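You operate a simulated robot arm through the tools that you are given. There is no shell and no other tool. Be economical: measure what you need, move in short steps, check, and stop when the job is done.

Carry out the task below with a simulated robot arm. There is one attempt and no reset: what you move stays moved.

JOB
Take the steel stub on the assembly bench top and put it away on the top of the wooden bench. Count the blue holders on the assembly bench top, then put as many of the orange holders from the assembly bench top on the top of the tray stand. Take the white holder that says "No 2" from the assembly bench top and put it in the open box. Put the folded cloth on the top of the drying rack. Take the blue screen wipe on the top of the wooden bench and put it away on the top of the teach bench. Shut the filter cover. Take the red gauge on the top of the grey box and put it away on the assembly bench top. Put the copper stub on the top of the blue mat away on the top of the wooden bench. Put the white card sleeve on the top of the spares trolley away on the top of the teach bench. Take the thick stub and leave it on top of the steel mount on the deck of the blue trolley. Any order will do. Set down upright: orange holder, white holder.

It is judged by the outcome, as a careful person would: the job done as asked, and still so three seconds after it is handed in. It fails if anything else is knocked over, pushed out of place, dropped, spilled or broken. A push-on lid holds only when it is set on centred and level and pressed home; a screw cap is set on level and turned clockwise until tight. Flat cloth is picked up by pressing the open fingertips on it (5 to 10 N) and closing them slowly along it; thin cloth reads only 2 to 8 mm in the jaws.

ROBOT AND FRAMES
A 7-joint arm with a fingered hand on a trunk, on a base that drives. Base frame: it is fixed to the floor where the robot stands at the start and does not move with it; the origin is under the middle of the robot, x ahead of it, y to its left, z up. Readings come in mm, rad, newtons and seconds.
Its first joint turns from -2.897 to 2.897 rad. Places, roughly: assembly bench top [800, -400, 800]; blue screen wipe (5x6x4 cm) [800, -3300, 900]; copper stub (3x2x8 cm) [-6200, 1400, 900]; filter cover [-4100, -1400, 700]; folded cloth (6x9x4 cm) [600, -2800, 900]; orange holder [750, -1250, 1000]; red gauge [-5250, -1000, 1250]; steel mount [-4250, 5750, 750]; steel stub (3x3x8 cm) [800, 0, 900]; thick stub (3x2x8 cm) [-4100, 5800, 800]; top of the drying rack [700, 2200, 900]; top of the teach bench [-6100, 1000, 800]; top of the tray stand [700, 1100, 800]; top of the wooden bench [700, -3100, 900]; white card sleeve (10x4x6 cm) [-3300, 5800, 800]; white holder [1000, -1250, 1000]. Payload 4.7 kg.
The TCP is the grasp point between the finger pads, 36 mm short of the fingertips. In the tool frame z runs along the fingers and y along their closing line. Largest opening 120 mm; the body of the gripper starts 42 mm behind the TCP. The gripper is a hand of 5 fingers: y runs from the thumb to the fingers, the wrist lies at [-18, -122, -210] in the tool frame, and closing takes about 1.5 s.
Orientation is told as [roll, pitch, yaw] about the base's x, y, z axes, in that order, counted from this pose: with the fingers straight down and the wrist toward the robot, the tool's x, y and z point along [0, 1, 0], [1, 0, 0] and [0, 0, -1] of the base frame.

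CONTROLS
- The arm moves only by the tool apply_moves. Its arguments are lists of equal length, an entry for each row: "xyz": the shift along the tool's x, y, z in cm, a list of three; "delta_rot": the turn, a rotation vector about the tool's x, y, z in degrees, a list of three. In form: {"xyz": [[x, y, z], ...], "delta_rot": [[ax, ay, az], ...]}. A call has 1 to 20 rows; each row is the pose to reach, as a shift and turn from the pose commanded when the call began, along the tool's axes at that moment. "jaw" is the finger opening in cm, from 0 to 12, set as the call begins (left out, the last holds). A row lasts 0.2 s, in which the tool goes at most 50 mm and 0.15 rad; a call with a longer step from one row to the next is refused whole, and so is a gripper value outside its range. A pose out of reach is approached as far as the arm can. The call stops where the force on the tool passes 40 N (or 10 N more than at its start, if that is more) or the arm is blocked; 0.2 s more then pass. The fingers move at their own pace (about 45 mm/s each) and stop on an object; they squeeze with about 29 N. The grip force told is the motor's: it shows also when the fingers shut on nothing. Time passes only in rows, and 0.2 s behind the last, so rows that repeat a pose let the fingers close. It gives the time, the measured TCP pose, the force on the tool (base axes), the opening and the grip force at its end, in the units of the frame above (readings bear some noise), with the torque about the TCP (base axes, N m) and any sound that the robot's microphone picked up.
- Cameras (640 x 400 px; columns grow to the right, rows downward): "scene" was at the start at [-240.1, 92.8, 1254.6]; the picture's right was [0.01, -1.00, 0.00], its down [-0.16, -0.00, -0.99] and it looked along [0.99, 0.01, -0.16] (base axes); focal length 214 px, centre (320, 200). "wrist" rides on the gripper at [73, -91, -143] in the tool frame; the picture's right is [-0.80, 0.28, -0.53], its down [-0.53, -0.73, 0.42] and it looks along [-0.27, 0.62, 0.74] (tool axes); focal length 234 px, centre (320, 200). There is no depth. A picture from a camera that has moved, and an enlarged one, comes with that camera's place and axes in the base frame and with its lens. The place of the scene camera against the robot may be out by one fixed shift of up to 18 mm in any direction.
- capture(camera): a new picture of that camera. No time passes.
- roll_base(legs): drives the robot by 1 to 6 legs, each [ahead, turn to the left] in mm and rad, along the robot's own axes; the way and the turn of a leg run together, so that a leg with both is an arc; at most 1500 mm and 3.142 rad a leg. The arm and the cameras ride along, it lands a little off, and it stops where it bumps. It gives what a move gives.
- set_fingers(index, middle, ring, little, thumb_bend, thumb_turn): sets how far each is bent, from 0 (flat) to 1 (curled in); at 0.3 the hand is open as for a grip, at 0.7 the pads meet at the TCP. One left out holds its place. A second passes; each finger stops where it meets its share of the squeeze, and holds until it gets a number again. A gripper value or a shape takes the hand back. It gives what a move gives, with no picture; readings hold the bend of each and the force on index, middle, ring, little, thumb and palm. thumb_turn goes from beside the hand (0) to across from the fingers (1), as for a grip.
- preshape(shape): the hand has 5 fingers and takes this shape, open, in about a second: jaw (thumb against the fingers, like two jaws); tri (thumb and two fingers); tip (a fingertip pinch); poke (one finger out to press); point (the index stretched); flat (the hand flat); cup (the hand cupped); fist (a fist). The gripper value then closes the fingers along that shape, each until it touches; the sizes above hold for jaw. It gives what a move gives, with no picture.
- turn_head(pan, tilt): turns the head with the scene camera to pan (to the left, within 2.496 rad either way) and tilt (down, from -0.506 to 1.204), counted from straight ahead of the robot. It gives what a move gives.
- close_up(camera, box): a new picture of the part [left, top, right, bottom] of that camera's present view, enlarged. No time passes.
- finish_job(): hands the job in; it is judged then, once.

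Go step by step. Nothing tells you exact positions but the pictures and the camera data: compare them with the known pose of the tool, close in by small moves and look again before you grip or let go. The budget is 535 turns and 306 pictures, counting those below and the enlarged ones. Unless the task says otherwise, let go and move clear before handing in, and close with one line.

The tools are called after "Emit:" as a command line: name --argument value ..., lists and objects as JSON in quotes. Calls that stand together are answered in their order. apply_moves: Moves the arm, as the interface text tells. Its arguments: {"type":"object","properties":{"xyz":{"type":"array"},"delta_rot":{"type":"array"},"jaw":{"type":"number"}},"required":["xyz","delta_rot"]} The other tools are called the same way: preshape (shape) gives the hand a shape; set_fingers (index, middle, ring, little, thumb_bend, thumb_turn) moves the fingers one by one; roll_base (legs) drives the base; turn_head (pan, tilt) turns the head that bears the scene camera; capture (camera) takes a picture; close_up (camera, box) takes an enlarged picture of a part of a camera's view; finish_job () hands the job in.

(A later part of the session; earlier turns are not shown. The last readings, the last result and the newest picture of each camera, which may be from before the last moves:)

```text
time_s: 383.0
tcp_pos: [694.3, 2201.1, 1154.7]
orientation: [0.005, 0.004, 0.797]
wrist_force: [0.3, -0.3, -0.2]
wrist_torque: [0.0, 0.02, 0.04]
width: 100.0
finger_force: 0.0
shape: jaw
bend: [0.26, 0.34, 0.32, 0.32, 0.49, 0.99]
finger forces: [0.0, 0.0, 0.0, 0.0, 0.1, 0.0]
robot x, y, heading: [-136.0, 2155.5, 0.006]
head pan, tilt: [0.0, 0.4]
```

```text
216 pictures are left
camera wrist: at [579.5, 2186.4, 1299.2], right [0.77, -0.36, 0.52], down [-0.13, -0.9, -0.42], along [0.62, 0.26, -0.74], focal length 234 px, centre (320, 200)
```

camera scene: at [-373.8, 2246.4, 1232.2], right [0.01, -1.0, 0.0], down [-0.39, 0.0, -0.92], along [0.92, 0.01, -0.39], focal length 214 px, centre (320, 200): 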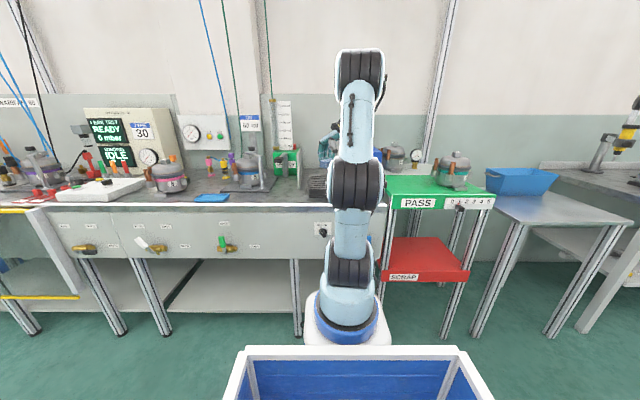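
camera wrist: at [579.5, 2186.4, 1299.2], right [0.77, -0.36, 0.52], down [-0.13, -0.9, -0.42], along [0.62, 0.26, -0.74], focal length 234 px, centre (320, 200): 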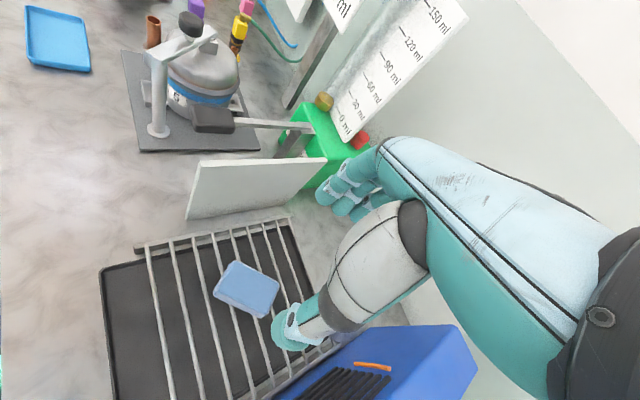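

The cloth lies on the rack. I pull the arm in and drive to the assembly bench to inspect the holders and the box.

Emit:
apply_moves --xyz '[[1.9, -2.8, 0], [3.8, -5.6, 0], [5.7, -8.4, 0], [7.6, -11.2, 0], [9.5, -14, 0], [11.5, -16.8, 0], [11.5, -16.8, 0]]' --delta_rot '[[0, 0, 8], [0, 0, 16], [0, 0, 24], [0, 0, 32], [0, 0, 40], [0, 0, 45], [0, 0, 45]]'

Emit:
roll_base --legs '[[-400, 0], [0, -1.577], [900, 0]]'

Emit:
turn_head --pan 1.57 --tilt 0.3

Emit:
capture --camera "scene"

```text
time_s: 384.6
tcp_pos: [495.8, 2160.1, 1157.2]
orientation: [0.0, 0.005, 0.011]
wrist_force: [-0.4, 1.3, 0.5]
wrist_torque: [0.06, 0.02, -0.01]
width: 99.8
finger_force: 0.0
shape: jaw
bend: [0.26, 0.34, 0.32, 0.32, 0.49, 0.99]
finger forces: [0.1, 0.1, 0.0, 0.0, 0.0, 0.0]
robot x, y, heading: [-132.2, 2159.8, 0.011]
head pan, tilt: [0.0, 0.4]
```

```text
time_s: 395.2
tcp_pos: [-511.8, 620.5, 1158.2]
orientation: [0.003, 0.006, -1.554]
wrist_force: [0.0, -0.9, -0.5]
wrist_torque: [-0.01, 0.0, 0.01]
width: 99.6
finger_force: 0.0
shape: jaw
bend: [0.26, 0.34, 0.32, 0.32, 0.49, 0.99]
finger forces: [0.0, 0.0, 0.1, 0.1, 0.0, 0.0]
robot x, y, heading: [-518.9, 1252.1, -1.556]
head pan, tilt: [0.0, 0.4]
```

```text
time_s: 396.9
tcp_pos: [-511.4, 621.1, 1157.5]
orientation: [0.002, 0.004, -1.552]
wrist_force: [0.3, 0.0, -0.2]
wrist_torque: [-0.02, 0.02, 0.03]
width: 100.1
finger_force: 0.0
shape: jaw
bend: [0.26, 0.34, 0.32, 0.32, 0.49, 0.99]
finger forces: [0.1, 0.1, 0.1, 0.0, 0.1, 0.1]
robot x, y, heading: [-520.9, 1248.7, -1.555]
head pan, tilt: [1.571, 0.3]
```

```text
215 pictures are left
camera scene: at [-353.4, 1593.4, 1241.4], right [0.01, -1.0, 0.0], down [-0.3, 0.0, -0.96], along [0.96, 0.01, -0.3], focal length 214 px, centre (320, 200)
```

scene: 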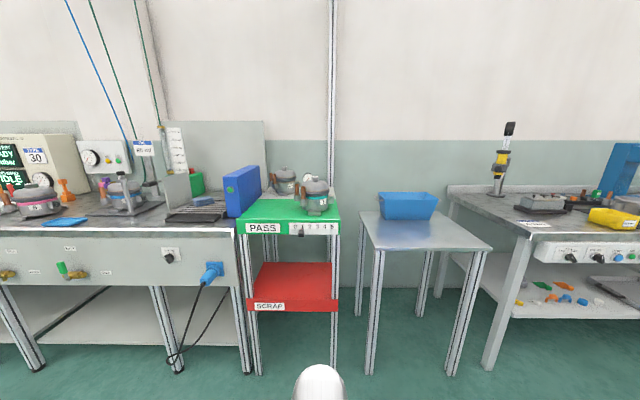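

Now on to the right part of the assembly bench, for the carton and holders.

Emit:
roll_base --legs '[[0, -0.015], [1500, 0], [600, 0], [0, 1.571], [500, 0]]'

Emit:
turn_head --pan 0.0 --tilt 0.3

Emit:
capture --camera "scene"

Emit:
capture --camera "wrist"

```text
time_s: 414.0
tcp_pos: [637.1, -829.2, 1157.9]
orientation: [0.002, 0.004, 0.021]
wrist_force: [1.0, 0.3, 0.2]
wrist_torque: [0.0, 0.01, -0.01]
width: 99.9
finger_force: 0.1
shape: jaw
bend: [0.26, 0.34, 0.32, 0.32, 0.49, 0.99]
finger forces: [0.0, 0.1, 0.0, 0.1, 0.1, 0.0]
robot x, y, heading: [9.1, -837.4, 0.014]
head pan, tilt: [1.571, 0.3]
```

```text
time_s: 415.7
tcp_pos: [638.1, -828.9, 1158.1]
orientation: [0.001, 0.007, 0.021]
wrist_force: [0.1, -0.7, 0.9]
wrist_torque: [0.01, 0.0, -0.03]
width: 99.8
finger_force: 0.0
shape: jaw
bend: [0.26, 0.34, 0.32, 0.32, 0.49, 0.99]
finger forces: [0.0, 0.0, 0.0, 0.0, 0.1, 0.1]
robot x, y, heading: [10.0, -836.1, 0.017]
head pan, tilt: [0.0, 0.3]
```

```text
214 pictures are left
camera scene: at [-230.9, -748.9, 1241.4], right [0.02, -1.0, 0.0], down [-0.3, 0.0, -0.96], along [0.96, 0.01, -0.3], focal length 214 px, centre (320, 200)
```

scene: 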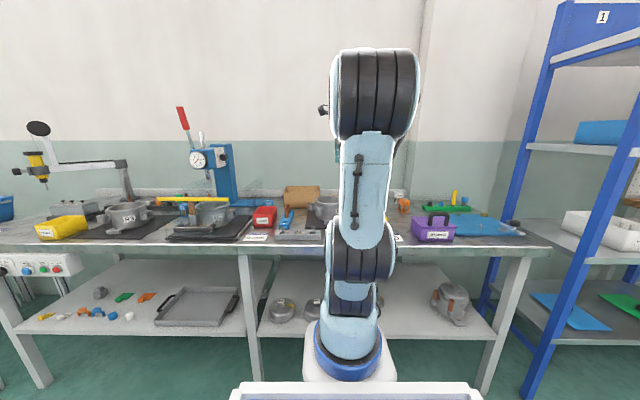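

```text
213 pictures are left
camera wrist: at [547.1, -758.6, 1301.7], right [0.3, -0.8, 0.52], down [-0.72, -0.55, -0.42], along [0.62, -0.25, -0.74], focal length 234 px, centre (320, 200)
```

wrist: 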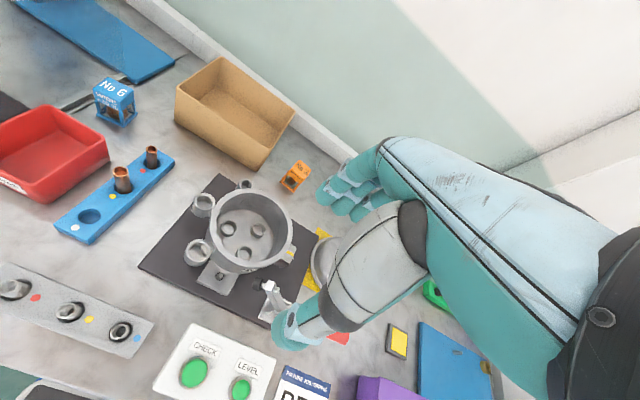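

The carton is open and empty: it's the open box. I sweep the arm left to check behind the R2 housing for other blue holders.

Emit:
apply_moves --xyz '[[4.5, 0, -1], [9, 0, -2], [13.5, 0, -3], [18, 0, -4], [22.5, 0, -5], [27, 0, -6], [31.5, 0, -7], [36, 0, -8], [40, 0, -8], [44, 0, -8], [44, 0, -8]]' --delta_rot '[[0, 0, 0], [0, 0, 0], [0, 0, 0], [0, 0, 0], [0, 0, 0], [0, 0, 0], [0, 0, 0], [0, 0, 0], [0, 0, 0], [0, 0, 0], [0, 0, 0]]'

Emit:
capture --camera "wrist"

```text
time_s: 418.1
tcp_pos: [628.0, -388.2, 1238.0]
orientation: [0.001, 0.003, 0.022]
wrist_force: [-0.1, -0.9, -0.1]
wrist_torque: [-0.01, 0.02, 0.0]
width: 99.6
finger_force: 0.2
shape: jaw
bend: [0.26, 0.34, 0.32, 0.32, 0.49, 0.99]
finger forces: [0.0, 0.0, 0.1, 0.1, 0.1, 0.0]
robot x, y, heading: [9.4, -837.9, 0.015]
head pan, tilt: [0.0, 0.3]
```

```text
212 pictures are left
camera wrist: at [536.5, -318.5, 1382.2], right [0.3, -0.8, 0.52], down [-0.72, -0.55, -0.42], along [0.62, -0.25, -0.74], focal length 234 px, centre (320, 200)
```

wrist: 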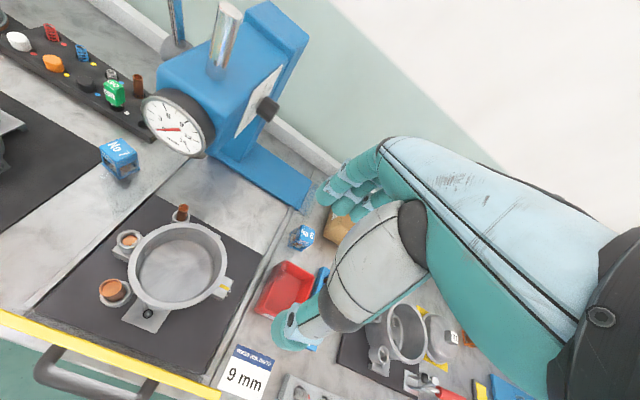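

Only two blue holders (No 1 and No 6) are on this bench. I bring the arm back and move the base right to see the orange and white holders.

Emit:
apply_moves --xyz '[[-4.5, 0, 0], [-9, 0, 0], [-13.5, 0, 0], [-18, 0, 0], [-22.5, 0, 0], [-27, 0, 0], [-31.5, 0, 0], [-36, 0, 0], [-40, 0, 0], [-44, 0, 0], [-44, 0, 0]]' --delta_rot '[[0, 0, 0], [0, 0, 0], [0, 0, 0], [0, 0, 0], [0, 0, 0], [0, 0, 0], [0, 0, 0], [0, 0, 0], [0, 0, 0], [0, 0, 0], [0, 0, 0]]'

Emit:
roll_base --legs '[[-150, 0], [0, -1.2], [330, 0], [0, 1.19]]'

Emit:
capture --camera "scene"

Emit:
capture --camera "wrist"

```text
time_s: 420.5
tcp_pos: [639.7, -828.9, 1237.5]
orientation: [-0.001, 0.004, 0.021]
wrist_force: [0.0, 0.0, 1.0]
wrist_torque: [-0.02, 0.0, 0.0]
width: 99.4
finger_force: 0.0
shape: jaw
bend: [0.26, 0.34, 0.32, 0.32, 0.49, 0.99]
finger forces: [0.0, 0.0, 0.0, 0.0, 0.0, 0.0]
robot x, y, heading: [10.1, -835.5, 0.015]
head pan, tilt: [0.0, 0.3]
```

```text
time_s: 429.6
tcp_pos: [609.5, -1146.7, 1237.5]
orientation: [0.003, 0.007, -0.002]
wrist_force: [-0.4, 0.3, 0.7]
wrist_torque: [0.01, 0.0, -0.01]
width: 99.8
finger_force: 0.1
shape: jaw
bend: [0.26, 0.34, 0.32, 0.32, 0.49, 0.99]
finger forces: [0.0, 0.0, 0.1, 0.1, 0.1, 0.0]
robot x, y, heading: [-19.3, -1144.3, -0.008]
head pan, tilt: [0.0, 0.3]
```

```text
211 pictures are left
camera scene: at [-258.1, -1047.9, 1241.4], right [-0.01, -1.0, 0.0], down [-0.3, 0.0, -0.96], along [0.96, -0.01, -0.3], focal length 214 px, centre (320, 200)
```

scene: 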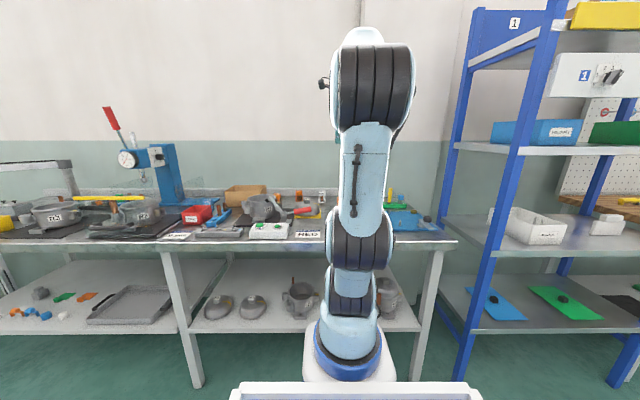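

```text
210 pictures are left
camera wrist: at [520.0, -1075.2, 1381.2], right [0.28, -0.8, 0.52], down [-0.74, -0.53, -0.42], along [0.62, -0.27, -0.74], focal length 234 px, centre (320, 200)
```

wrist: 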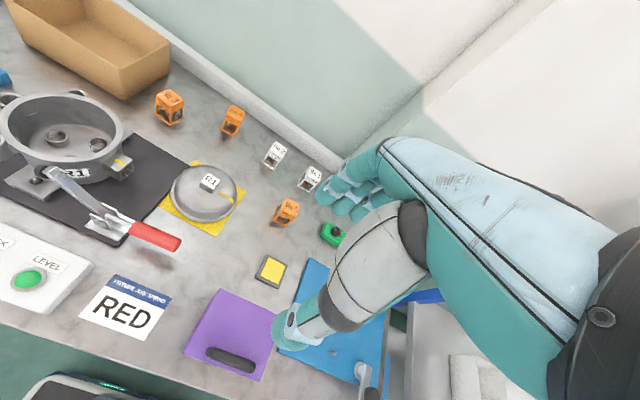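

Emit:
close_up --camera "wrist" --box '[140, 70, 364, 240]'

```text
2.35 times, centred on (252, 155) of wrist
camera zoom: at [520.0, -1075.2, 1381.2], right [0.28, -0.8, 0.52], down [-0.74, -0.53, -0.42], along [0.62, -0.27, -0.74], focal length 551 px, centre (480, 306)
```

zoom: 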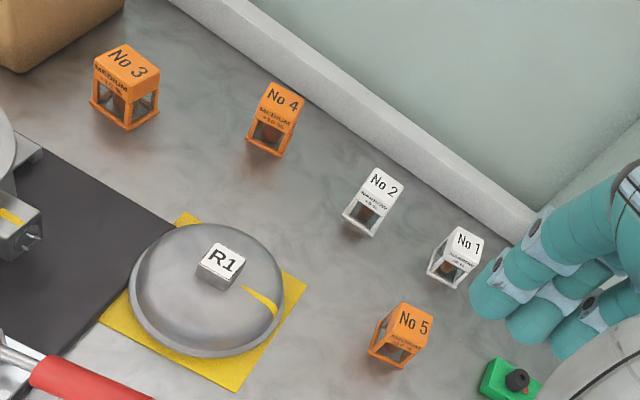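

White "No 2" is at about (963, -1087); orange No 3, 4 and 5 are near it. I move the base forward a bit and bring the hand above the white holder.

Emit:
roll_base --legs '[[70, 0]]'

Emit:
apply_moves --xyz '[[0.8, 4, 0], [1.6, 8, 0], [2.4, 12, 1], [3.2, 16, 2], [4, 20, 4], [4.5, 23, 7], [4.8, 24, 11], [4.8, 24, 15], [4.8, 24, 18], [4.8, 24, 18]]' --delta_rot '[[0, 0, 0], [0, 0, 0], [0, 0, 0], [0, 0, 0], [0, 0, 0], [0, 0, 0], [0, 0, 0], [0, 0, 0], [0, 0, 0], [0, 0, 0]]'

Emit:
capture --camera "wrist"

```text
time_s: 430.6
tcp_pos: [680.9, -1147.9, 1237.5]
orientation: [0.001, 0.007, -0.001]
wrist_force: [-0.5, 0.3, -0.1]
wrist_torque: [0.03, -0.01, 0.01]
width: 99.9
finger_force: 0.0
shape: jaw
bend: [0.26, 0.34, 0.32, 0.32, 0.49, 0.99]
finger forces: [0.0, 0.0, 0.1, 0.1, 0.0, 0.0]
robot x, y, heading: [52.0, -1143.8, -0.008]
head pan, tilt: [0.0, 0.3]
```

```text
time_s: 432.8
tcp_pos: [920.1, -1100.8, 1056.9]
orientation: [0.001, 0.006, -0.002]
wrist_force: [-0.2, -0.6, 0.3]
wrist_torque: [0.01, -0.01, -0.01]
width: 99.8
finger_force: 0.0
shape: jaw
bend: [0.26, 0.34, 0.32, 0.32, 0.49, 0.99]
finger forces: [0.0, 0.0, 0.0, 0.0, 0.1, 0.1]
robot x, y, heading: [52.6, -1144.7, -0.009]
head pan, tilt: [0.0, 0.3]
```

```text
208 pictures are left
camera wrist: at [829.8, -1028.2, 1200.4], right [0.28, -0.81, 0.52], down [-0.74, -0.53, -0.42], along [0.62, -0.27, -0.74], focal length 234 px, centre (320, 200)
```

wrist: 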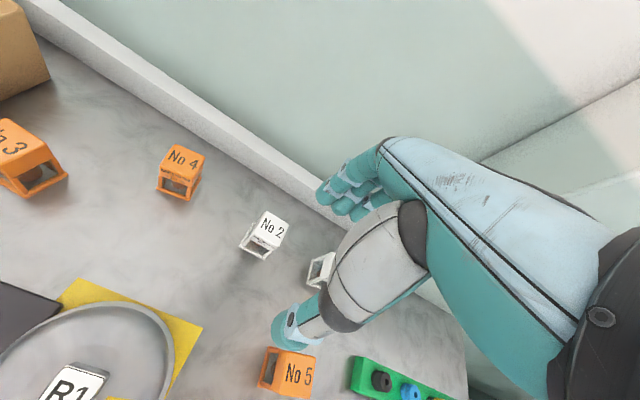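

Emit:
apply_moves --xyz '[[1, 2.4, 1], [2, 4.8, 3], [2, 4.8, 6], [2, 4.8, 6]]' --delta_rot '[[0, 0, 0], [0, 0, 0], [0, 0, 0], [0, 0, 0]]'

Emit:
close_up --camera "wrist" --box '[150, 120, 470, 320]'

```text
time_s: 433.8
tcp_pos: [966.1, -1081.7, 996.5]
orientation: [0.003, 0.005, -0.002]
wrist_force: [0.8, -0.1, 0.1]
wrist_torque: [0.01, 0.01, -0.01]
width: 99.6
finger_force: 0.0
shape: jaw
bend: [0.26, 0.34, 0.32, 0.32, 0.49, 0.99]
finger forces: [0.0, 0.0, 0.0, 0.1, 0.1, 0.1]
robot x, y, heading: [53.5, -1141.2, -0.012]
head pan, tilt: [0.0, 0.3]
```

```text
2.00 times, centred on (310, 220) of wrist
camera zoom: at [877.4, -1009.5, 1139.9], right [0.28, -0.81, 0.52], down [-0.74, -0.53, -0.42], along [0.62, -0.27, -0.74], focal length 468 px, centre (340, 160)
```

zoom: 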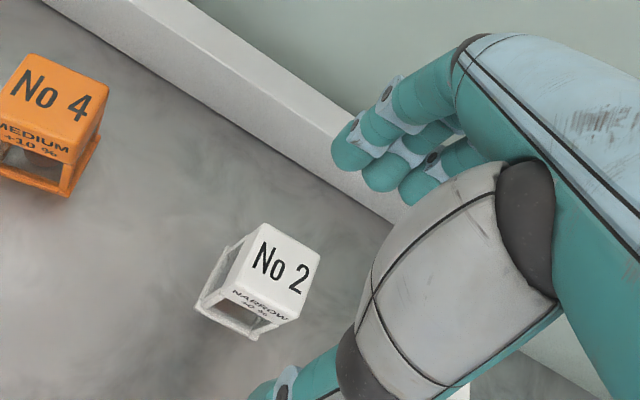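

Emit:
apply_moves --xyz '[[0, 0.9, 2], [0, 0.9, 5], [0, 0.9, 7.5], [0, 0.9, 8.6], [0, 0.9, 8.6]]' --delta_rot '[[0, 0, 0], [0, 0, 0], [0, 0, 0], [0, 0, 0], [0, 0, 0]]'

Emit:
close_up --camera "wrist" --box '[150, 120, 470, 320]'

```text
time_s: 435.0
tcp_pos: [977.2, -1080.4, 909.7]
orientation: [0.003, 0.006, -0.002]
wrist_force: [-0.2, 0.1, -1.3]
wrist_torque: [-0.05, 0.04, -0.01]
width: 99.9
finger_force: 0.0
shape: jaw
bend: [0.26, 0.34, 0.32, 0.32, 0.49, 0.99]
finger forces: [0.1, 0.0, 0.0, 0.0, 0.0, 0.0]
robot x, y, heading: [54.2, -1140.4, -0.006]
head pan, tilt: [0.0, 0.3]
```

```text
2.00 times, centred on (310, 220) of wrist
camera zoom: at [886.4, -1008.4, 1053.8], right [0.28, -0.81, 0.52], down [-0.74, -0.53, -0.42], along [0.62, -0.27, -0.74], focal length 468 px, centre (340, 160)
```

zoom: 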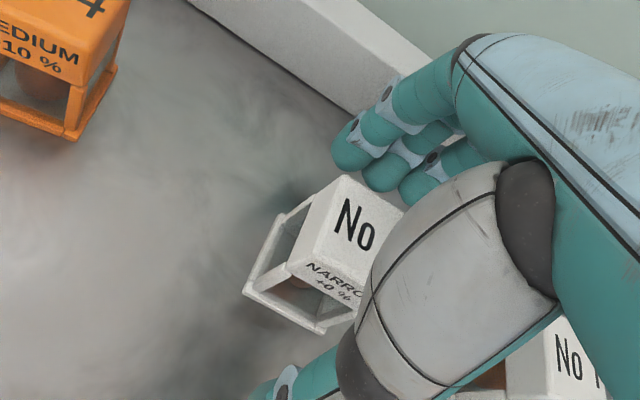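

Emit:
apply_moves --xyz '[[0, 0, 0], [0, 0, 0], [0, 0, 0], [0, 0, 0], [0, 0, 0], [0, 0, 0], [0, 0, 0], [0, 0, 0]]' --delta_rot '[[0, 0, 0], [0, 0, 0], [0, 0, 0], [0, 0, 0], [0, 0, 0], [0, 0, 0], [0, 0, 0], [0, 0, 0]]' --jaw 2

Emit:
apply_moves --xyz '[[0, 0, -1], [0, 0, -3], [0, 0, -6], [0, 0, -10], [0, 0, -14], [0, 0, -18], [0, 0, -18]]' --delta_rot '[[0, 0, 0], [0, 0, 0], [0, 0, 0], [0, 0, 0], [0, 0, 0], [0, 0, 0], [0, 0, 0]]'

Emit:
capture --camera "wrist"

```text
time_s: 436.8
tcp_pos: [976.9, -1080.0, 909.7]
orientation: [0.001, 0.007, -0.001]
wrist_force: [-0.2, 0.5, -0.1]
wrist_torque: [0.02, 0.03, -0.03]
width: 34.9
finger_force: 29.0
shape: jaw
bend: [0.74, 0.54, 0.58, 0.54, 0.75, 1.0]
finger forces: [15.9, 8.8, 0.0, 0.0, 24.7, 0.0]
robot x, y, heading: [54.8, -1144.8, -0.013]
head pan, tilt: [0.0, 0.3]
```

```text
time_s: 438.4
tcp_pos: [975.5, -1079.8, 1090.6]
orientation: [0.002, 0.005, -0.001]
wrist_force: [0.3, 0.2, -1.0]
wrist_torque: [0.01, 0.04, 0.02]
width: 34.9
finger_force: 28.7
shape: jaw
bend: [0.74, 0.54, 0.58, 0.54, 0.75, 1.0]
finger forces: [15.9, 8.8, 0.0, 0.0, 24.8, 0.0]
robot x, y, heading: [53.3, -1143.6, -0.012]
head pan, tilt: [0.0, 0.3]
```

```text
205 pictures are left
camera wrist: at [887.0, -1009.2, 1235.0], right [0.28, -0.8, 0.52], down [-0.74, -0.53, -0.42], along [0.62, -0.27, -0.74], focal length 234 px, centre (320, 200)
```

wrist: 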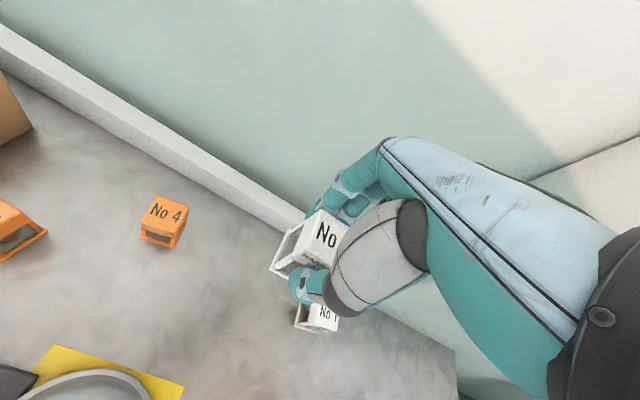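

White No 2 is held upright. I pull it in at height and move the base left to face the carton.

Emit:
apply_moves --xyz '[[0, -4, -2], [0, -8, -4], [0, -12, -6], [0, -16, -6], [0, -20, -6], [0, -24, -6], [0, -28, -6], [-1, -31, -6], [-1, -31, -6]]' --delta_rot '[[0, 0, 0], [0, 0, 0], [0, 0, 0], [0, 0, 0], [0, 0, 0], [0, 0, 0], [0, 0, 0], [0, 0, 0], [0, 0, 0]]'

Emit:
roll_base --legs '[[-200, 0], [0, 1.21], [490, 0], [0, -1.2]]'

Emit:
capture --camera "wrist"

Emit:
capture --camera "scene"

```text
time_s: 440.4
tcp_pos: [666.3, -1091.7, 1149.9]
orientation: [0.001, 0.006, -0.001]
wrist_force: [0.1, 0.4, -1.0]
wrist_torque: [0.01, -0.01, -0.01]
width: 34.9
finger_force: 28.9
shape: jaw
bend: [0.74, 0.54, 0.58, 0.54, 0.75, 1.0]
finger forces: [16.0, 8.9, 0.0, 0.0, 24.9, 0.0]
robot x, y, heading: [49.3, -1140.3, -0.008]
head pan, tilt: [0.0, 0.3]
```

```text
time_s: 450.5
tcp_pos: [652.7, -634.1, 1149.7]
orientation: [0.003, 0.005, -0.016]
wrist_force: [0.1, 1.2, -1.3]
wrist_torque: [0.0, -0.03, 0.01]
width: 34.4
finger_force: 28.3
shape: jaw
bend: [0.74, 0.54, 0.58, 0.54, 0.75, 1.0]
finger forces: [15.7, 8.5, 0.0, 0.0, 24.2, 0.0]
robot x, y, heading: [38.3, -678.9, -0.018]
head pan, tilt: [0.0, 0.3]
```

```text
204 pictures are left
camera wrist: at [564.4, -561.3, 1294.1], right [0.27, -0.81, 0.52], down [-0.74, -0.52, -0.42], along [0.61, -0.28, -0.74], focal length 234 px, centre (320, 200)
```

wrist: 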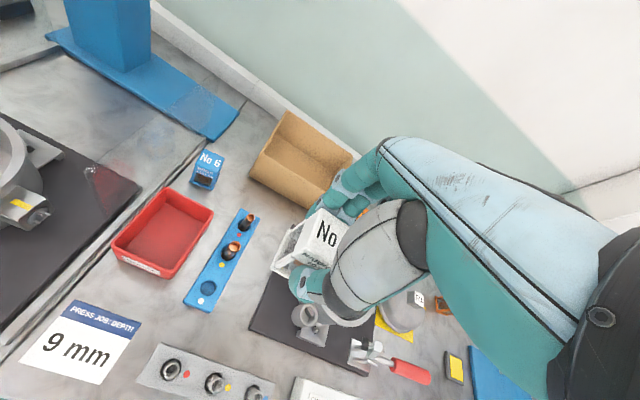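

```text
203 pictures are left
camera scene: at [-200.2, -579.0, 1241.4], right [-0.02, -1.0, 0.0], down [-0.3, 0.01, -0.96], along [0.95, -0.02, -0.3], focal length 214 px, centre (320, 200)
```

scene: 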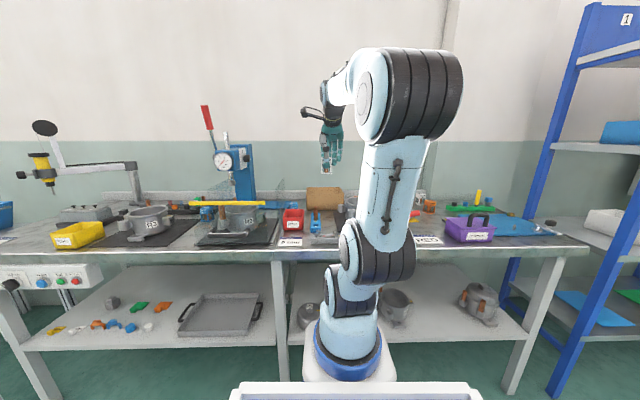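

Emit:
apply_moves --xyz '[[0, 4.5, 0], [0, 9, 0], [0, 13.5, 0], [0, 18, 0], [0, 22, 0], [0, 22, 0]]' --delta_rot '[[0, 0, 0], [0, 0, 0], [0, 0, 0], [0, 0, 0], [0, 0, 0], [0, 0, 0]]'

Emit:
capture --camera "wrist"

```text
time_s: 451.9
tcp_pos: [871.8, -639.2, 1147.4]
orientation: [0.001, 0.005, -0.017]
wrist_force: [-0.9, -0.4, -1.7]
wrist_torque: [-0.03, 0.0, 0.02]
width: 34.6
finger_force: 29.1
shape: jaw
bend: [0.74, 0.54, 0.58, 0.54, 0.75, 1.0]
finger forces: [15.7, 8.8, 0.0, 0.0, 24.5, 0.0]
robot x, y, heading: [42.8, -676.4, -0.026]
head pan, tilt: [0.0, 0.3]
```

```text
202 pictures are left
camera wrist: at [783.9, -565.3, 1291.4], right [0.27, -0.81, 0.52], down [-0.74, -0.52, -0.42], along [0.61, -0.28, -0.74], focal length 234 px, centre (320, 200)
```

wrist: 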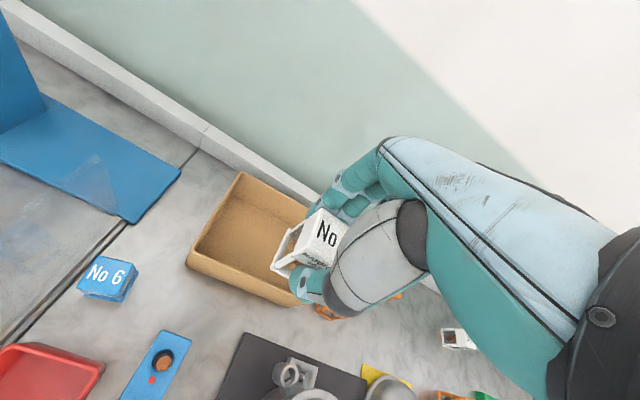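

The carton spans about x 884–1047, y -735…-545, rim z 919. I place the holder over its middle and lower in.

Emit:
apply_moves --xyz '[[0, 4.5, 0], [0, 9.2, 0], [0, 9.2, 4], [0, 9.2, 8], [0, 9.2, 12], [0, 9.2, 16], [0, 9.2, 17.5], [0, 9.2, 17.5]]' --delta_rot '[[0, 0, 0], [0, 0, 0], [0, 0, 0], [0, 0, 0], [0, 0, 0], [0, 0, 0], [0, 0, 0], [0, 0, 0]]'

Emit:
capture --camera "wrist"

```text
time_s: 453.7
tcp_pos: [964.1, -640.2, 973.1]
orientation: [0.004, 0.007, -0.017]
wrist_force: [0.3, -0.8, -2.1]
wrist_torque: [0.0, 0.03, 0.02]
width: 34.7
finger_force: 29.4
shape: jaw
bend: [0.74, 0.54, 0.58, 0.54, 0.75, 1.0]
finger forces: [15.7, 8.6, 0.0, 0.0, 24.4, 0.0]
robot x, y, heading: [35.8, -678.9, -0.022]
head pan, tilt: [0.0, 0.3]
```

```text
201 pictures are left
camera wrist: at [875.4, -566.2, 1116.6], right [0.27, -0.81, 0.52], down [-0.74, -0.52, -0.42], along [0.61, -0.28, -0.74], focal length 234 px, centre (320, 200)
```

wrist: 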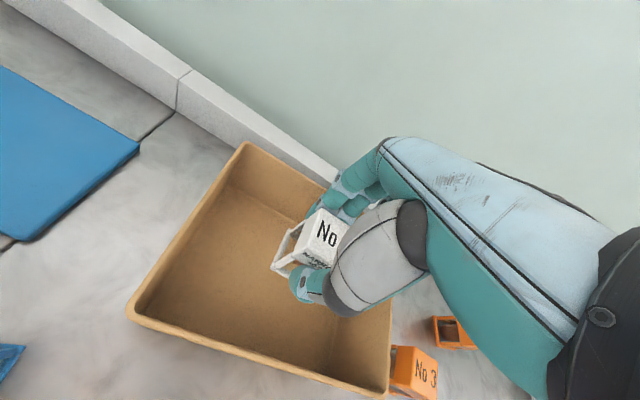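

Emit:
apply_moves --xyz '[[0, -0.3, 2], [0.3, -0.3, 4], [-0.7, -0.3, 5.2], [-0.7, -0.3, 5.2]]' --delta_rot '[[0, 0, 0], [0, 0, 0], [0, 0, 0], [0, 0, 0]]'

Emit:
apply_moves --xyz '[[0, 0, 0.3], [0, 0, 0.6], [0, 0, 0.6]]' --delta_rot '[[0, 0, 0], [0, 0, 0], [0, 0, 0]]'

```text
time_s: 454.7
tcp_pos: [960.0, -646.2, 921.4]
orientation: [0.002, 0.006, -0.019]
wrist_force: [-0.3, -0.3, -0.8]
wrist_torque: [0.02, 0.01, -0.02]
width: 34.7
finger_force: 29.1
shape: jaw
bend: [0.74, 0.54, 0.58, 0.54, 0.75, 1.0]
finger forces: [15.8, 8.6, 0.0, 0.0, 24.3, 0.0]
robot x, y, heading: [39.5, -677.4, -0.023]
head pan, tilt: [0.0, 0.3]
```

```text
time_s: 455.5
tcp_pos: [959.6, -648.0, 915.2]
orientation: [0.0, 0.006, -0.017]
wrist_force: [0.0, 0.1, -1.5]
wrist_torque: [0.0, 0.0, -0.01]
width: 34.8
finger_force: 29.5
shape: jaw
bend: [0.74, 0.54, 0.58, 0.54, 0.75, 1.0]
finger forces: [15.8, 8.7, 0.0, 0.0, 24.4, 0.1]
robot x, y, heading: [37.7, -679.9, -0.025]
head pan, tilt: [0.0, 0.3]
```

Emit:
apply_moves --xyz '[[0, 0, 0.2], [0, 0, 0.4], [0, 0, 0.4]]' --delta_rot '[[0, 0, 0], [0, 0, 0], [0, 0, 0]]'

```text
time_s: 456.3
tcp_pos: [960.6, -647.0, 913.7]
orientation: [0.002, 0.001, -0.016]
wrist_force: [-2.1, -1.6, 12.6]
wrist_torque: [0.0, -0.12, -0.04]
width: 35.2
finger_force: 28.4
shape: jaw
bend: [0.74, 0.54, 0.58, 0.54, 0.75, 1.0]
finger forces: [16.2, 9.4, 0.0, 0.0, 27.4, 0.0]
robot x, y, heading: [38.9, -676.0, -0.025]
head pan, tilt: [0.0, 0.3]
```

Contact with the box floor. I open to 8 cm and rise.

Emit:
apply_moves --xyz '[[0, 0, -0.1], [0, 0, -0.1], [0, 0, -0.1], [0, 0, -0.1], [0, 0, -0.1], [0, 0, -0.1]]' --delta_rot '[[0, 0, 0], [0, 0, 0], [0, 0, 0], [0, 0, 0], [0, 0, 0], [0, 0, 0]]' --jaw 8.5

Emit:
apply_moves --xyz '[[0, 0, -3], [0, 0, -7], [0, 0, -11], [0, 0, -15], [0, 0, -19], [0, 0, -23], [0, 0, -23]]' --delta_rot '[[0, 0, 0], [0, 0, 0], [0, 0, 0], [0, 0, 0], [0, 0, 0], [0, 0, 0], [0, 0, 0]]'

Emit:
capture --camera "wrist"

```text
time_s: 457.7
tcp_pos: [959.7, -647.6, 912.6]
orientation: [0.002, 0.004, -0.017]
wrist_force: [0.2, -0.3, -0.1]
wrist_torque: [-0.01, 0.02, -0.05]
width: 84.3
finger_force: 0.1
shape: jaw
bend: [0.27, 0.38, 0.35, 0.35, 0.59, 0.99]
finger forces: [0.0, 0.8, 0.0, 0.1, 0.0, 0.0]
robot x, y, heading: [39.7, -674.0, -0.032]
head pan, tilt: [0.0, 0.3]
```

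```text
time_s: 459.3
tcp_pos: [958.7, -648.1, 1145.1]
orientation: [0.002, 0.005, -0.018]
wrist_force: [1.2, 0.4, 0.1]
wrist_torque: [-0.02, 0.03, -0.01]
width: 84.4
finger_force: 0.1
shape: jaw
bend: [0.27, 0.37, 0.35, 0.35, 0.59, 0.99]
finger forces: [0.1, 0.0, 0.0, 0.1, 0.0, 0.0]
robot x, y, heading: [37.2, -674.8, -0.025]
head pan, tilt: [0.0, 0.3]
```

```text
200 pictures are left
camera wrist: at [870.9, -574.5, 1288.9], right [0.27, -0.81, 0.52], down [-0.74, -0.52, -0.42], along [0.61, -0.28, -0.74], focal length 234 px, centre (320, 200)
```

wrist: 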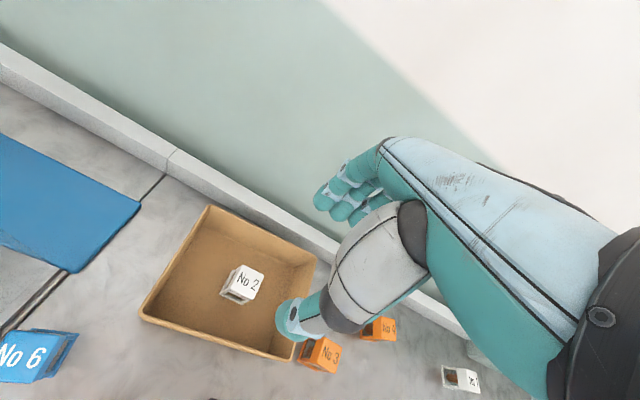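

White No 2 stands in the carton. Orange No 4 and No 5 have the most room; I move the base right for them.

Emit:
apply_moves --xyz '[[0, -4.5, 0], [0, -9, 0], [0, -13.5, 0], [0, -18, 0], [0, -22.5, 0], [0, -27, 0], [0, -30, 0], [0, -30, 0]]' --delta_rot '[[0, 0, 0], [0, 0, 0], [0, 0, 0], [0, 0, 0], [0, 0, 0], [0, 0, 0], [0, 0, 0], [0, 0, 0]]'

Emit:
roll_base --legs '[[-110, 0], [0, -1.2], [340, 0], [0, 1.22]]'

Emit:
apply_moves --xyz '[[0, 4.5, 0], [0, 9, 0], [0, 13.5, 0], [0, 18, 1], [0, 22, 3], [0, 25, 6], [0, 25, 6]]' --delta_rot '[[0, 0, 0], [0, 0, 0], [0, 0, 0], [0, 0, 0], [0, 0, 0], [0, 0, 0], [0, 0, 0]]' --jaw 10

Emit:
capture --camera "wrist"

```text
time_s: 461.1
tcp_pos: [661.0, -640.5, 1143.5]
orientation: [0.001, 0.004, -0.018]
wrist_force: [0.1, 0.0, -0.4]
wrist_torque: [0.0, -0.04, 0.03]
width: 84.7
finger_force: 0.1
shape: jaw
bend: [0.27, 0.37, 0.35, 0.35, 0.59, 0.99]
finger forces: [0.1, 0.0, 0.0, 0.1, 0.0, 0.0]
robot x, y, heading: [37.1, -677.9, -0.024]
head pan, tilt: [0.0, 0.3]
```

```text
time_s: 470.2
tcp_pos: [671.3, -923.0, 1144.2]
orientation: [0.001, 0.005, 0.036]
wrist_force: [0.2, -0.7, -0.6]
wrist_torque: [0.04, 0.01, 0.03]
width: 84.6
finger_force: 0.0
shape: jaw
bend: [0.27, 0.37, 0.35, 0.35, 0.59, 0.99]
finger forces: [0.0, 0.0, 0.0, 0.1, 0.0, 0.1]
robot x, y, heading: [54.3, -991.1, 0.026]
head pan, tilt: [0.0, 0.3]
```

```text
time_s: 471.8
tcp_pos: [920.6, -915.2, 1081.3]
orientation: [0.003, 0.005, 0.037]
wrist_force: [-0.1, 0.3, -0.6]
wrist_torque: [0.04, 0.01, -0.04]
width: 99.9
finger_force: 0.1
shape: jaw
bend: [0.26, 0.34, 0.32, 0.32, 0.49, 0.99]
finger forces: [0.0, 0.0, 0.1, 0.0, 0.1, 0.0]
robot x, y, heading: [50.2, -993.1, 0.03]
head pan, tilt: [0.0, 0.3]
```

```text
199 pictures are left
camera wrist: at [828.7, -845.8, 1224.6], right [0.31, -0.79, 0.52], down [-0.71, -0.56, -0.42], along [0.63, -0.24, -0.74], focal length 234 px, centre (320, 200)
```

wrist: 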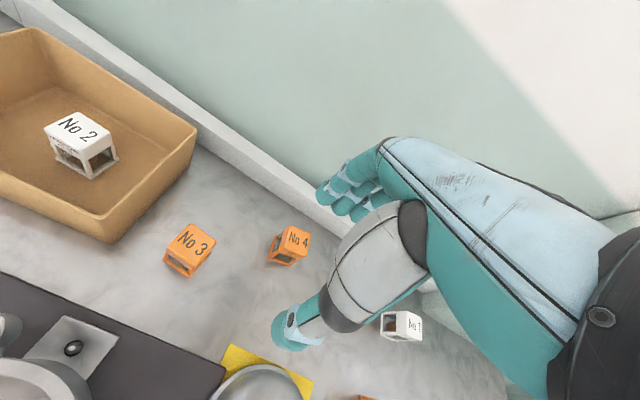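

Emit:
apply_moves --xyz '[[-1, 2, 0], [-2.2, 4.2, 1], [-3.2, 6.3, 4], [-3.2, 6.3, 8], [-3.2, 6.3, 8]]' --delta_rot '[[0, 0, 0], [0, 0, 0], [0, 0, 0], [0, 0, 0], [0, 0, 0]]'

Emit:
close_up --camera "wrist" --box '[150, 120, 470, 320]'

```text
time_s: 473.0
tcp_pos: [983.9, -943.9, 1001.3]
orientation: [0.003, 0.006, 0.036]
wrist_force: [-0.2, 0.2, 0.0]
wrist_torque: [-0.03, -0.02, 0.0]
width: 99.8
finger_force: 0.1
shape: jaw
bend: [0.26, 0.34, 0.32, 0.32, 0.49, 0.99]
finger forces: [0.0, 0.0, 0.1, 0.0, 0.0, 0.0]
robot x, y, heading: [53.0, -989.6, 0.022]
head pan, tilt: [0.0, 0.3]
```

```text
2.00 times, centred on (310, 220) of wrist
camera zoom: at [891.3, -874.8, 1145.0], right [0.31, -0.79, 0.52], down [-0.71, -0.56, -0.42], along [0.63, -0.24, -0.74], focal length 468 px, centre (340, 160)
```

zoom: 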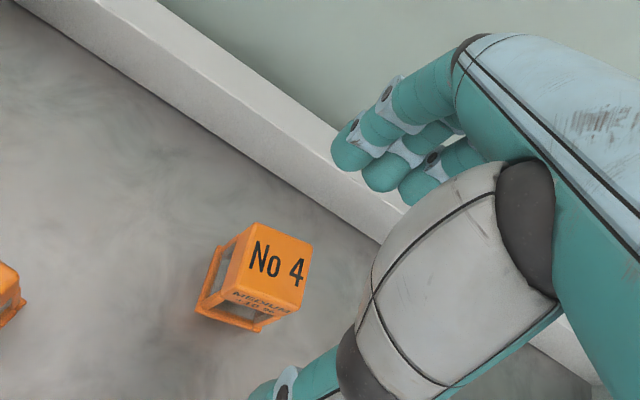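

Emit:
apply_moves --xyz '[[0.5, 1.2, 2], [0.5, 1.2, 5], [0.5, 1.2, 8], [0.5, 1.2, 9.1], [0.5, 1.2, 9.1]]' --delta_rot '[[0, 0, 0], [0, 0, 0], [0, 0, 0], [0, 0, 0], [0, 0, 0]]'

Emit:
close_up --camera "wrist" --box '[150, 120, 470, 320]'

```text
time_s: 474.2
tcp_pos: [996.4, -939.2, 911.2]
orientation: [0.0, 0.005, 0.036]
wrist_force: [-0.4, -1.2, 0.2]
wrist_torque: [0.01, 0.01, -0.02]
width: 99.7
finger_force: 0.1
shape: jaw
bend: [0.26, 0.34, 0.32, 0.32, 0.49, 0.99]
finger forces: [0.0, 0.1, 0.0, 0.0, 0.0, 0.0]
robot x, y, heading: [47.8, -990.0, 0.026]
head pan, tilt: [0.0, 0.3]
```

```text
2.00 times, centred on (310, 220) of wrist
camera zoom: at [903.7, -869.0, 1053.9], right [0.31, -0.79, 0.52], down [-0.71, -0.56, -0.42], along [0.63, -0.24, -0.74], focal length 468 px, centre (340, 160)
```

zoom: 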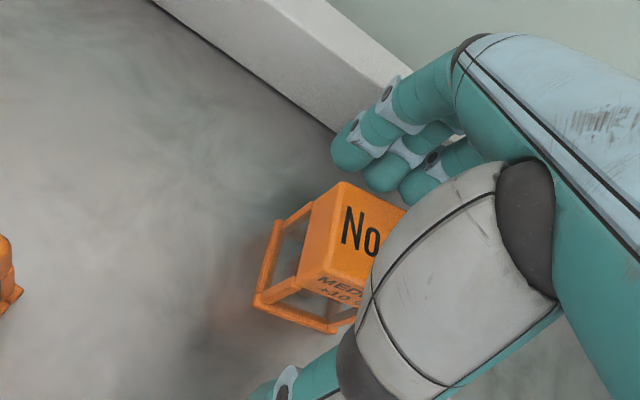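

Same placing as with the white one. I close and lift.

Emit:
apply_moves --xyz '[[0, 0, 0], [0, 0, 0], [0, 0, 0], [0, 0, 0], [0, 0, 0], [0, 0, 0], [0, 0, 0], [0, 0, 0]]' --delta_rot '[[0, 0, 0], [0, 0, 0], [0, 0, 0], [0, 0, 0], [0, 0, 0], [0, 0, 0], [0, 0, 0], [0, 0, 0]]' --jaw 2

Emit:
apply_moves --xyz '[[0, 0, -1], [0, 0, -3], [0, 0, -6], [0, 0, -10], [0, 0, -14], [0, 0, -18], [0, -4, -20], [0, -8, -22], [0, -12, -24], [0, -16, -24], [0, -20, -24], [0, -24, -24], [0, -28, -24], [0, -32, -24], [0, -34, -24], [0, -34, -24]]' --delta_rot '[[0, 0, 0], [0, 0, 0], [0, 0, 0], [0, 0, 0], [0, 0, 0], [0, 0, 0], [0, 0, 0], [0, 0, 0], [0, 0, 0], [0, 0, 0], [0, 0, 0], [0, 0, 0], [0, 0, 0], [0, 0, 0], [0, 0, 0], [0, 0, 0]]'

Emit:
capture --camera "wrist"

```text
time_s: 476.0
tcp_pos: [996.1, -938.2, 910.6]
orientation: [0.001, 0.006, 0.036]
wrist_force: [-1.1, 1.1, 0.8]
wrist_torque: [0.01, -0.01, -0.03]
width: 35.9
finger_force: 28.8
shape: jaw
bend: [0.74, 0.53, 0.58, 0.54, 0.75, 1.0]
finger forces: [16.2, 8.0, 0.1, 0.0, 24.6, 0.0]
robot x, y, heading: [50.4, -991.4, 0.026]
head pan, tilt: [0.0, 0.3]
```

```text
time_s: 479.4
tcp_pos: [657.1, -948.6, 1153.6]
orientation: [0.001, 0.005, 0.038]
wrist_force: [-0.5, 0.1, -1.7]
wrist_torque: [0.0, 0.01, -0.01]
width: 35.8
finger_force: 28.5
shape: jaw
bend: [0.74, 0.53, 0.58, 0.54, 0.75, 1.0]
finger forces: [16.3, 8.1, 0.0, 0.0, 24.4, 0.1]
robot x, y, heading: [50.2, -989.8, 0.031]
head pan, tilt: [0.0, 0.3]
```

```text
196 pictures are left
camera wrist: at [564.4, -881.1, 1297.3], right [0.31, -0.79, 0.52], down [-0.71, -0.56, -0.42], along [0.63, -0.24, -0.74], focal length 234 px, centre (320, 200)
```

wrist: 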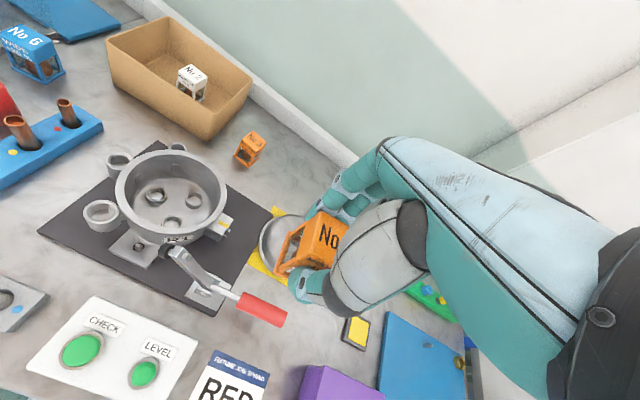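

Orange No 4 held. I drive to the tray stand.

Emit:
roll_base --legs '[[-500, 0], [0, 1.541], [1500, 0], [520, 0], [0, -1.57], [250, 0]]'

Emit:
capture --camera "scene"

Emit:
capture --camera "wrist"

```text
time_s: 501.0
tcp_pos: [375.3, 1059.6, 1154.1]
orientation: [0.001, 0.006, 0.037]
wrist_force: [0.1, 0.2, -1.1]
wrist_torque: [-0.02, -0.05, 0.01]
width: 35.6
finger_force: 29.1
shape: jaw
bend: [0.74, 0.53, 0.58, 0.54, 0.75, 1.0]
finger forces: [16.0, 8.0, 0.0, 0.0, 23.9, 0.0]
robot x, y, heading: [-232.8, 1016.2, 0.025]
head pan, tilt: [0.0, 0.3]
```

```text
195 pictures are left
camera scene: at [-474.6, 1101.8, 1241.4], right [0.03, -1.0, 0.0], down [-0.3, -0.01, -0.96], along [0.95, 0.03, -0.3], focal length 214 px, centre (320, 200)
```

scene: 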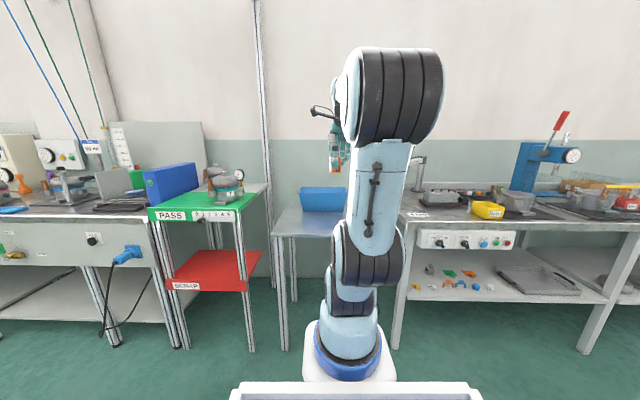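

```text
194 pictures are left
camera wrist: at [282.2, 1127.7, 1297.4], right [0.31, -0.79, 0.52], down [-0.72, -0.56, -0.42], along [0.63, -0.24, -0.74], focal length 234 px, centre (320, 200)
```

wrist: 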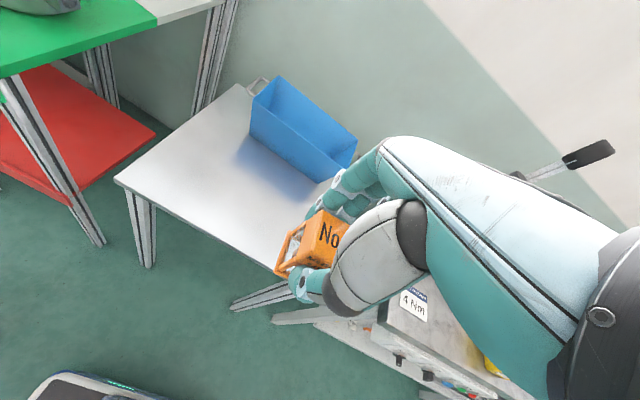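

Emit:
roll_base --legs '[[200, 0]]'

Emit:
capture --camera "wrist"

```text
time_s: 502.6
tcp_pos: [579.0, 1066.7, 1153.2]
orientation: [0.002, 0.004, 0.038]
wrist_force: [0.1, 0.0, -1.2]
wrist_torque: [-0.02, 0.03, -0.02]
width: 35.5
finger_force: 29.3
shape: jaw
bend: [0.74, 0.53, 0.58, 0.54, 0.75, 1.0]
finger forces: [15.9, 8.0, 0.0, 0.1, 23.8, 0.1]
robot x, y, heading: [-27.0, 1029.0, 0.031]
head pan, tilt: [0.0, 0.3]
```

```text
193 pictures are left
camera wrist: at [486.7, 1134.8, 1297.4], right [0.31, -0.79, 0.52], down [-0.71, -0.56, -0.42], along [0.63, -0.24, -0.74], focal length 234 px, centre (320, 200)
```

wrist: 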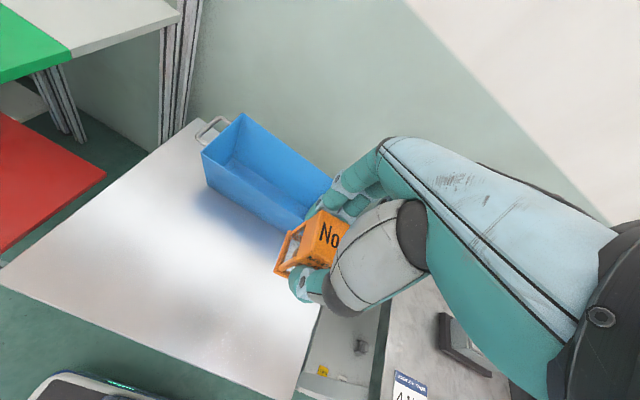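

The stand top is near z 775, free in front of the blue bin. I set No 4 at about (615, 1180).

Emit:
apply_moves --xyz '[[3.5, 1.5, 1], [7, 3, 2], [11, 4.2, 4], [11, 4.2, 8], [11, 4.2, 12], [11, 4.2, 16], [11, 4.2, 20], [11, 4.2, 24], [11, 4.2, 28], [11, 4.2, 29], [11, 4.2, 29]]' --delta_rot '[[0, 0, 0], [0, 0, 0], [0, 0, 0], [0, 0, 0], [0, 0, 0], [0, 0, 0], [0, 0, 0], [0, 0, 0], [0, 0, 0], [0, 0, 0], [0, 0, 0]]'

Emit:
capture --camera "wrist"

```text
time_s: 505.0
tcp_pos: [615.7, 1176.9, 862.8]
orientation: [0.001, 0.004, 0.038]
wrist_force: [0.2, 0.8, -1.3]
wrist_torque: [0.02, -0.03, 0.01]
width: 35.4
finger_force: 28.2
shape: jaw
bend: [0.74, 0.53, 0.58, 0.54, 0.75, 1.0]
finger forces: [16.0, 8.0, 0.1, 0.0, 23.8, 0.1]
robot x, y, heading: [-28.3, 1019.4, 0.031]
head pan, tilt: [0.0, 0.3]
```

```text
192 pictures are left
camera wrist: at [523.3, 1246.2, 1006.9], right [0.31, -0.79, 0.52], down [-0.71, -0.56, -0.42], along [0.63, -0.24, -0.74], focal length 234 px, centre (320, 200)
```

wrist: 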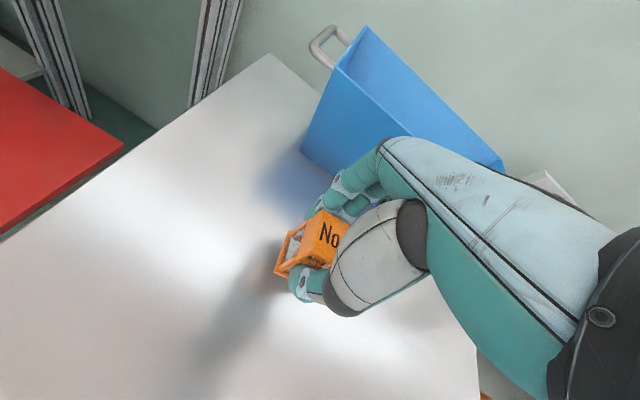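

Emit:
apply_moves --xyz '[[0, 0, 1], [0, 0, 2], [0, 0, 2.5], [0, 0, 2.5]]' --delta_rot '[[0, 0, 0], [0, 0, 0], [0, 0, 0], [0, 0, 0]]'

Emit:
apply_moves --xyz '[[0, 0, 0.3], [0, 0, 0.6], [0, 0, 0.6]]' --delta_rot '[[0, 0, 0], [0, 0, 0], [0, 0, 0]]'

Emit:
apply_moves --xyz '[[0, 0, 0.2], [0, 0, 0.5], [0, 0, 0.5]]' --delta_rot '[[0, 0, 0], [0, 0, 0], [0, 0, 0]]'

```text
time_s: 506.0
tcp_pos: [614.9, 1177.6, 838.7]
orientation: [0.001, 0.004, 0.038]
wrist_force: [-2.1, -1.1, 7.8]
wrist_torque: [0.0, -0.08, -0.02]
width: 35.6
finger_force: 29.0
shape: jaw
bend: [0.74, 0.53, 0.58, 0.54, 0.75, 1.0]
finger forces: [15.4, 8.1, 0.0, 0.2, 26.1, 0.1]
robot x, y, heading: [-27.9, 1021.3, 0.032]
head pan, tilt: [0.0, 0.3]
```

```text
time_s: 506.8
tcp_pos: [617.8, 1179.3, 837.6]
orientation: [0.006, -0.005, 0.038]
wrist_force: [-1.6, -1.8, 12.2]
wrist_torque: [-0.05, 0.0, -0.03]
width: 37.6
finger_force: 29.1
shape: jaw
bend: [0.74, 0.53, 0.58, 0.54, 0.75, 1.0]
finger forces: [16.1, 8.7, 0.0, 0.0, 26.5, 0.1]
robot x, y, heading: [-30.3, 1023.3, 0.031]
head pan, tilt: [0.0, 0.3]
stopped in row 3: the force on the tool passed its limit (the readings are from after the stop); the commanded pose is now the measured one
```

```text
time_s: 507.4
tcp_pos: [620.6, 1180.6, 837.0]
orientation: [0.008, -0.015, 0.039]
wrist_force: [-1.3, -1.2, 14.9]
wrist_torque: [-0.04, 0.05, 0.02]
width: 37.8
finger_force: 28.9
shape: jaw
bend: [0.74, 0.53, 0.58, 0.54, 0.75, 1.0]
finger forces: [16.1, 8.9, 0.0, 0.0, 26.8, 0.0]
robot x, y, heading: [-23.5, 1025.6, 0.034]
head pan, tilt: [0.0, 0.3]
stopped in row 3: the force on the tool passed its limit (the readings are from after the stop); the commanded pose is now the measured one
```

I pressed more than needed; contact was at z 839. I check the holder before opening.

Emit:
apply_moves --xyz '[[0, 0, -0.15], [0, 0, -0.15]]' --delta_rot '[[0.4, 0, 0], [0.8, 0, 0]]'

Emit:
close_up --camera "wrist" --box '[150, 120, 470, 320]'

```text
time_s: 508.0
tcp_pos: [618.7, 1181.3, 837.6]
orientation: [0.009, 0.001, 0.04]
wrist_force: [5.0, 0.6, 12.5]
wrist_torque: [0.01, -0.37, -0.01]
width: 37.3
finger_force: 29.4
shape: jaw
bend: [0.74, 0.52, 0.58, 0.54, 0.75, 1.0]
finger forces: [18.8, 10.6, 0.0, 0.0, 24.9, 0.1]
robot x, y, heading: [-22.4, 1024.4, 0.029]
head pan, tilt: [0.0, 0.3]
```

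```text
2.00 times, centred on (310, 220) of wrist
camera zoom: at [525.7, 1247.4, 982.2], right [0.31, -0.8, 0.52], down [-0.71, -0.56, -0.43], along [0.63, -0.24, -0.74], focal length 468 px, centre (340, 160)
```

zoom: 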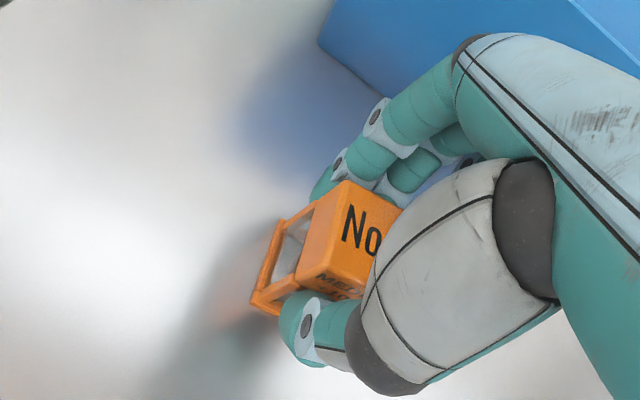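

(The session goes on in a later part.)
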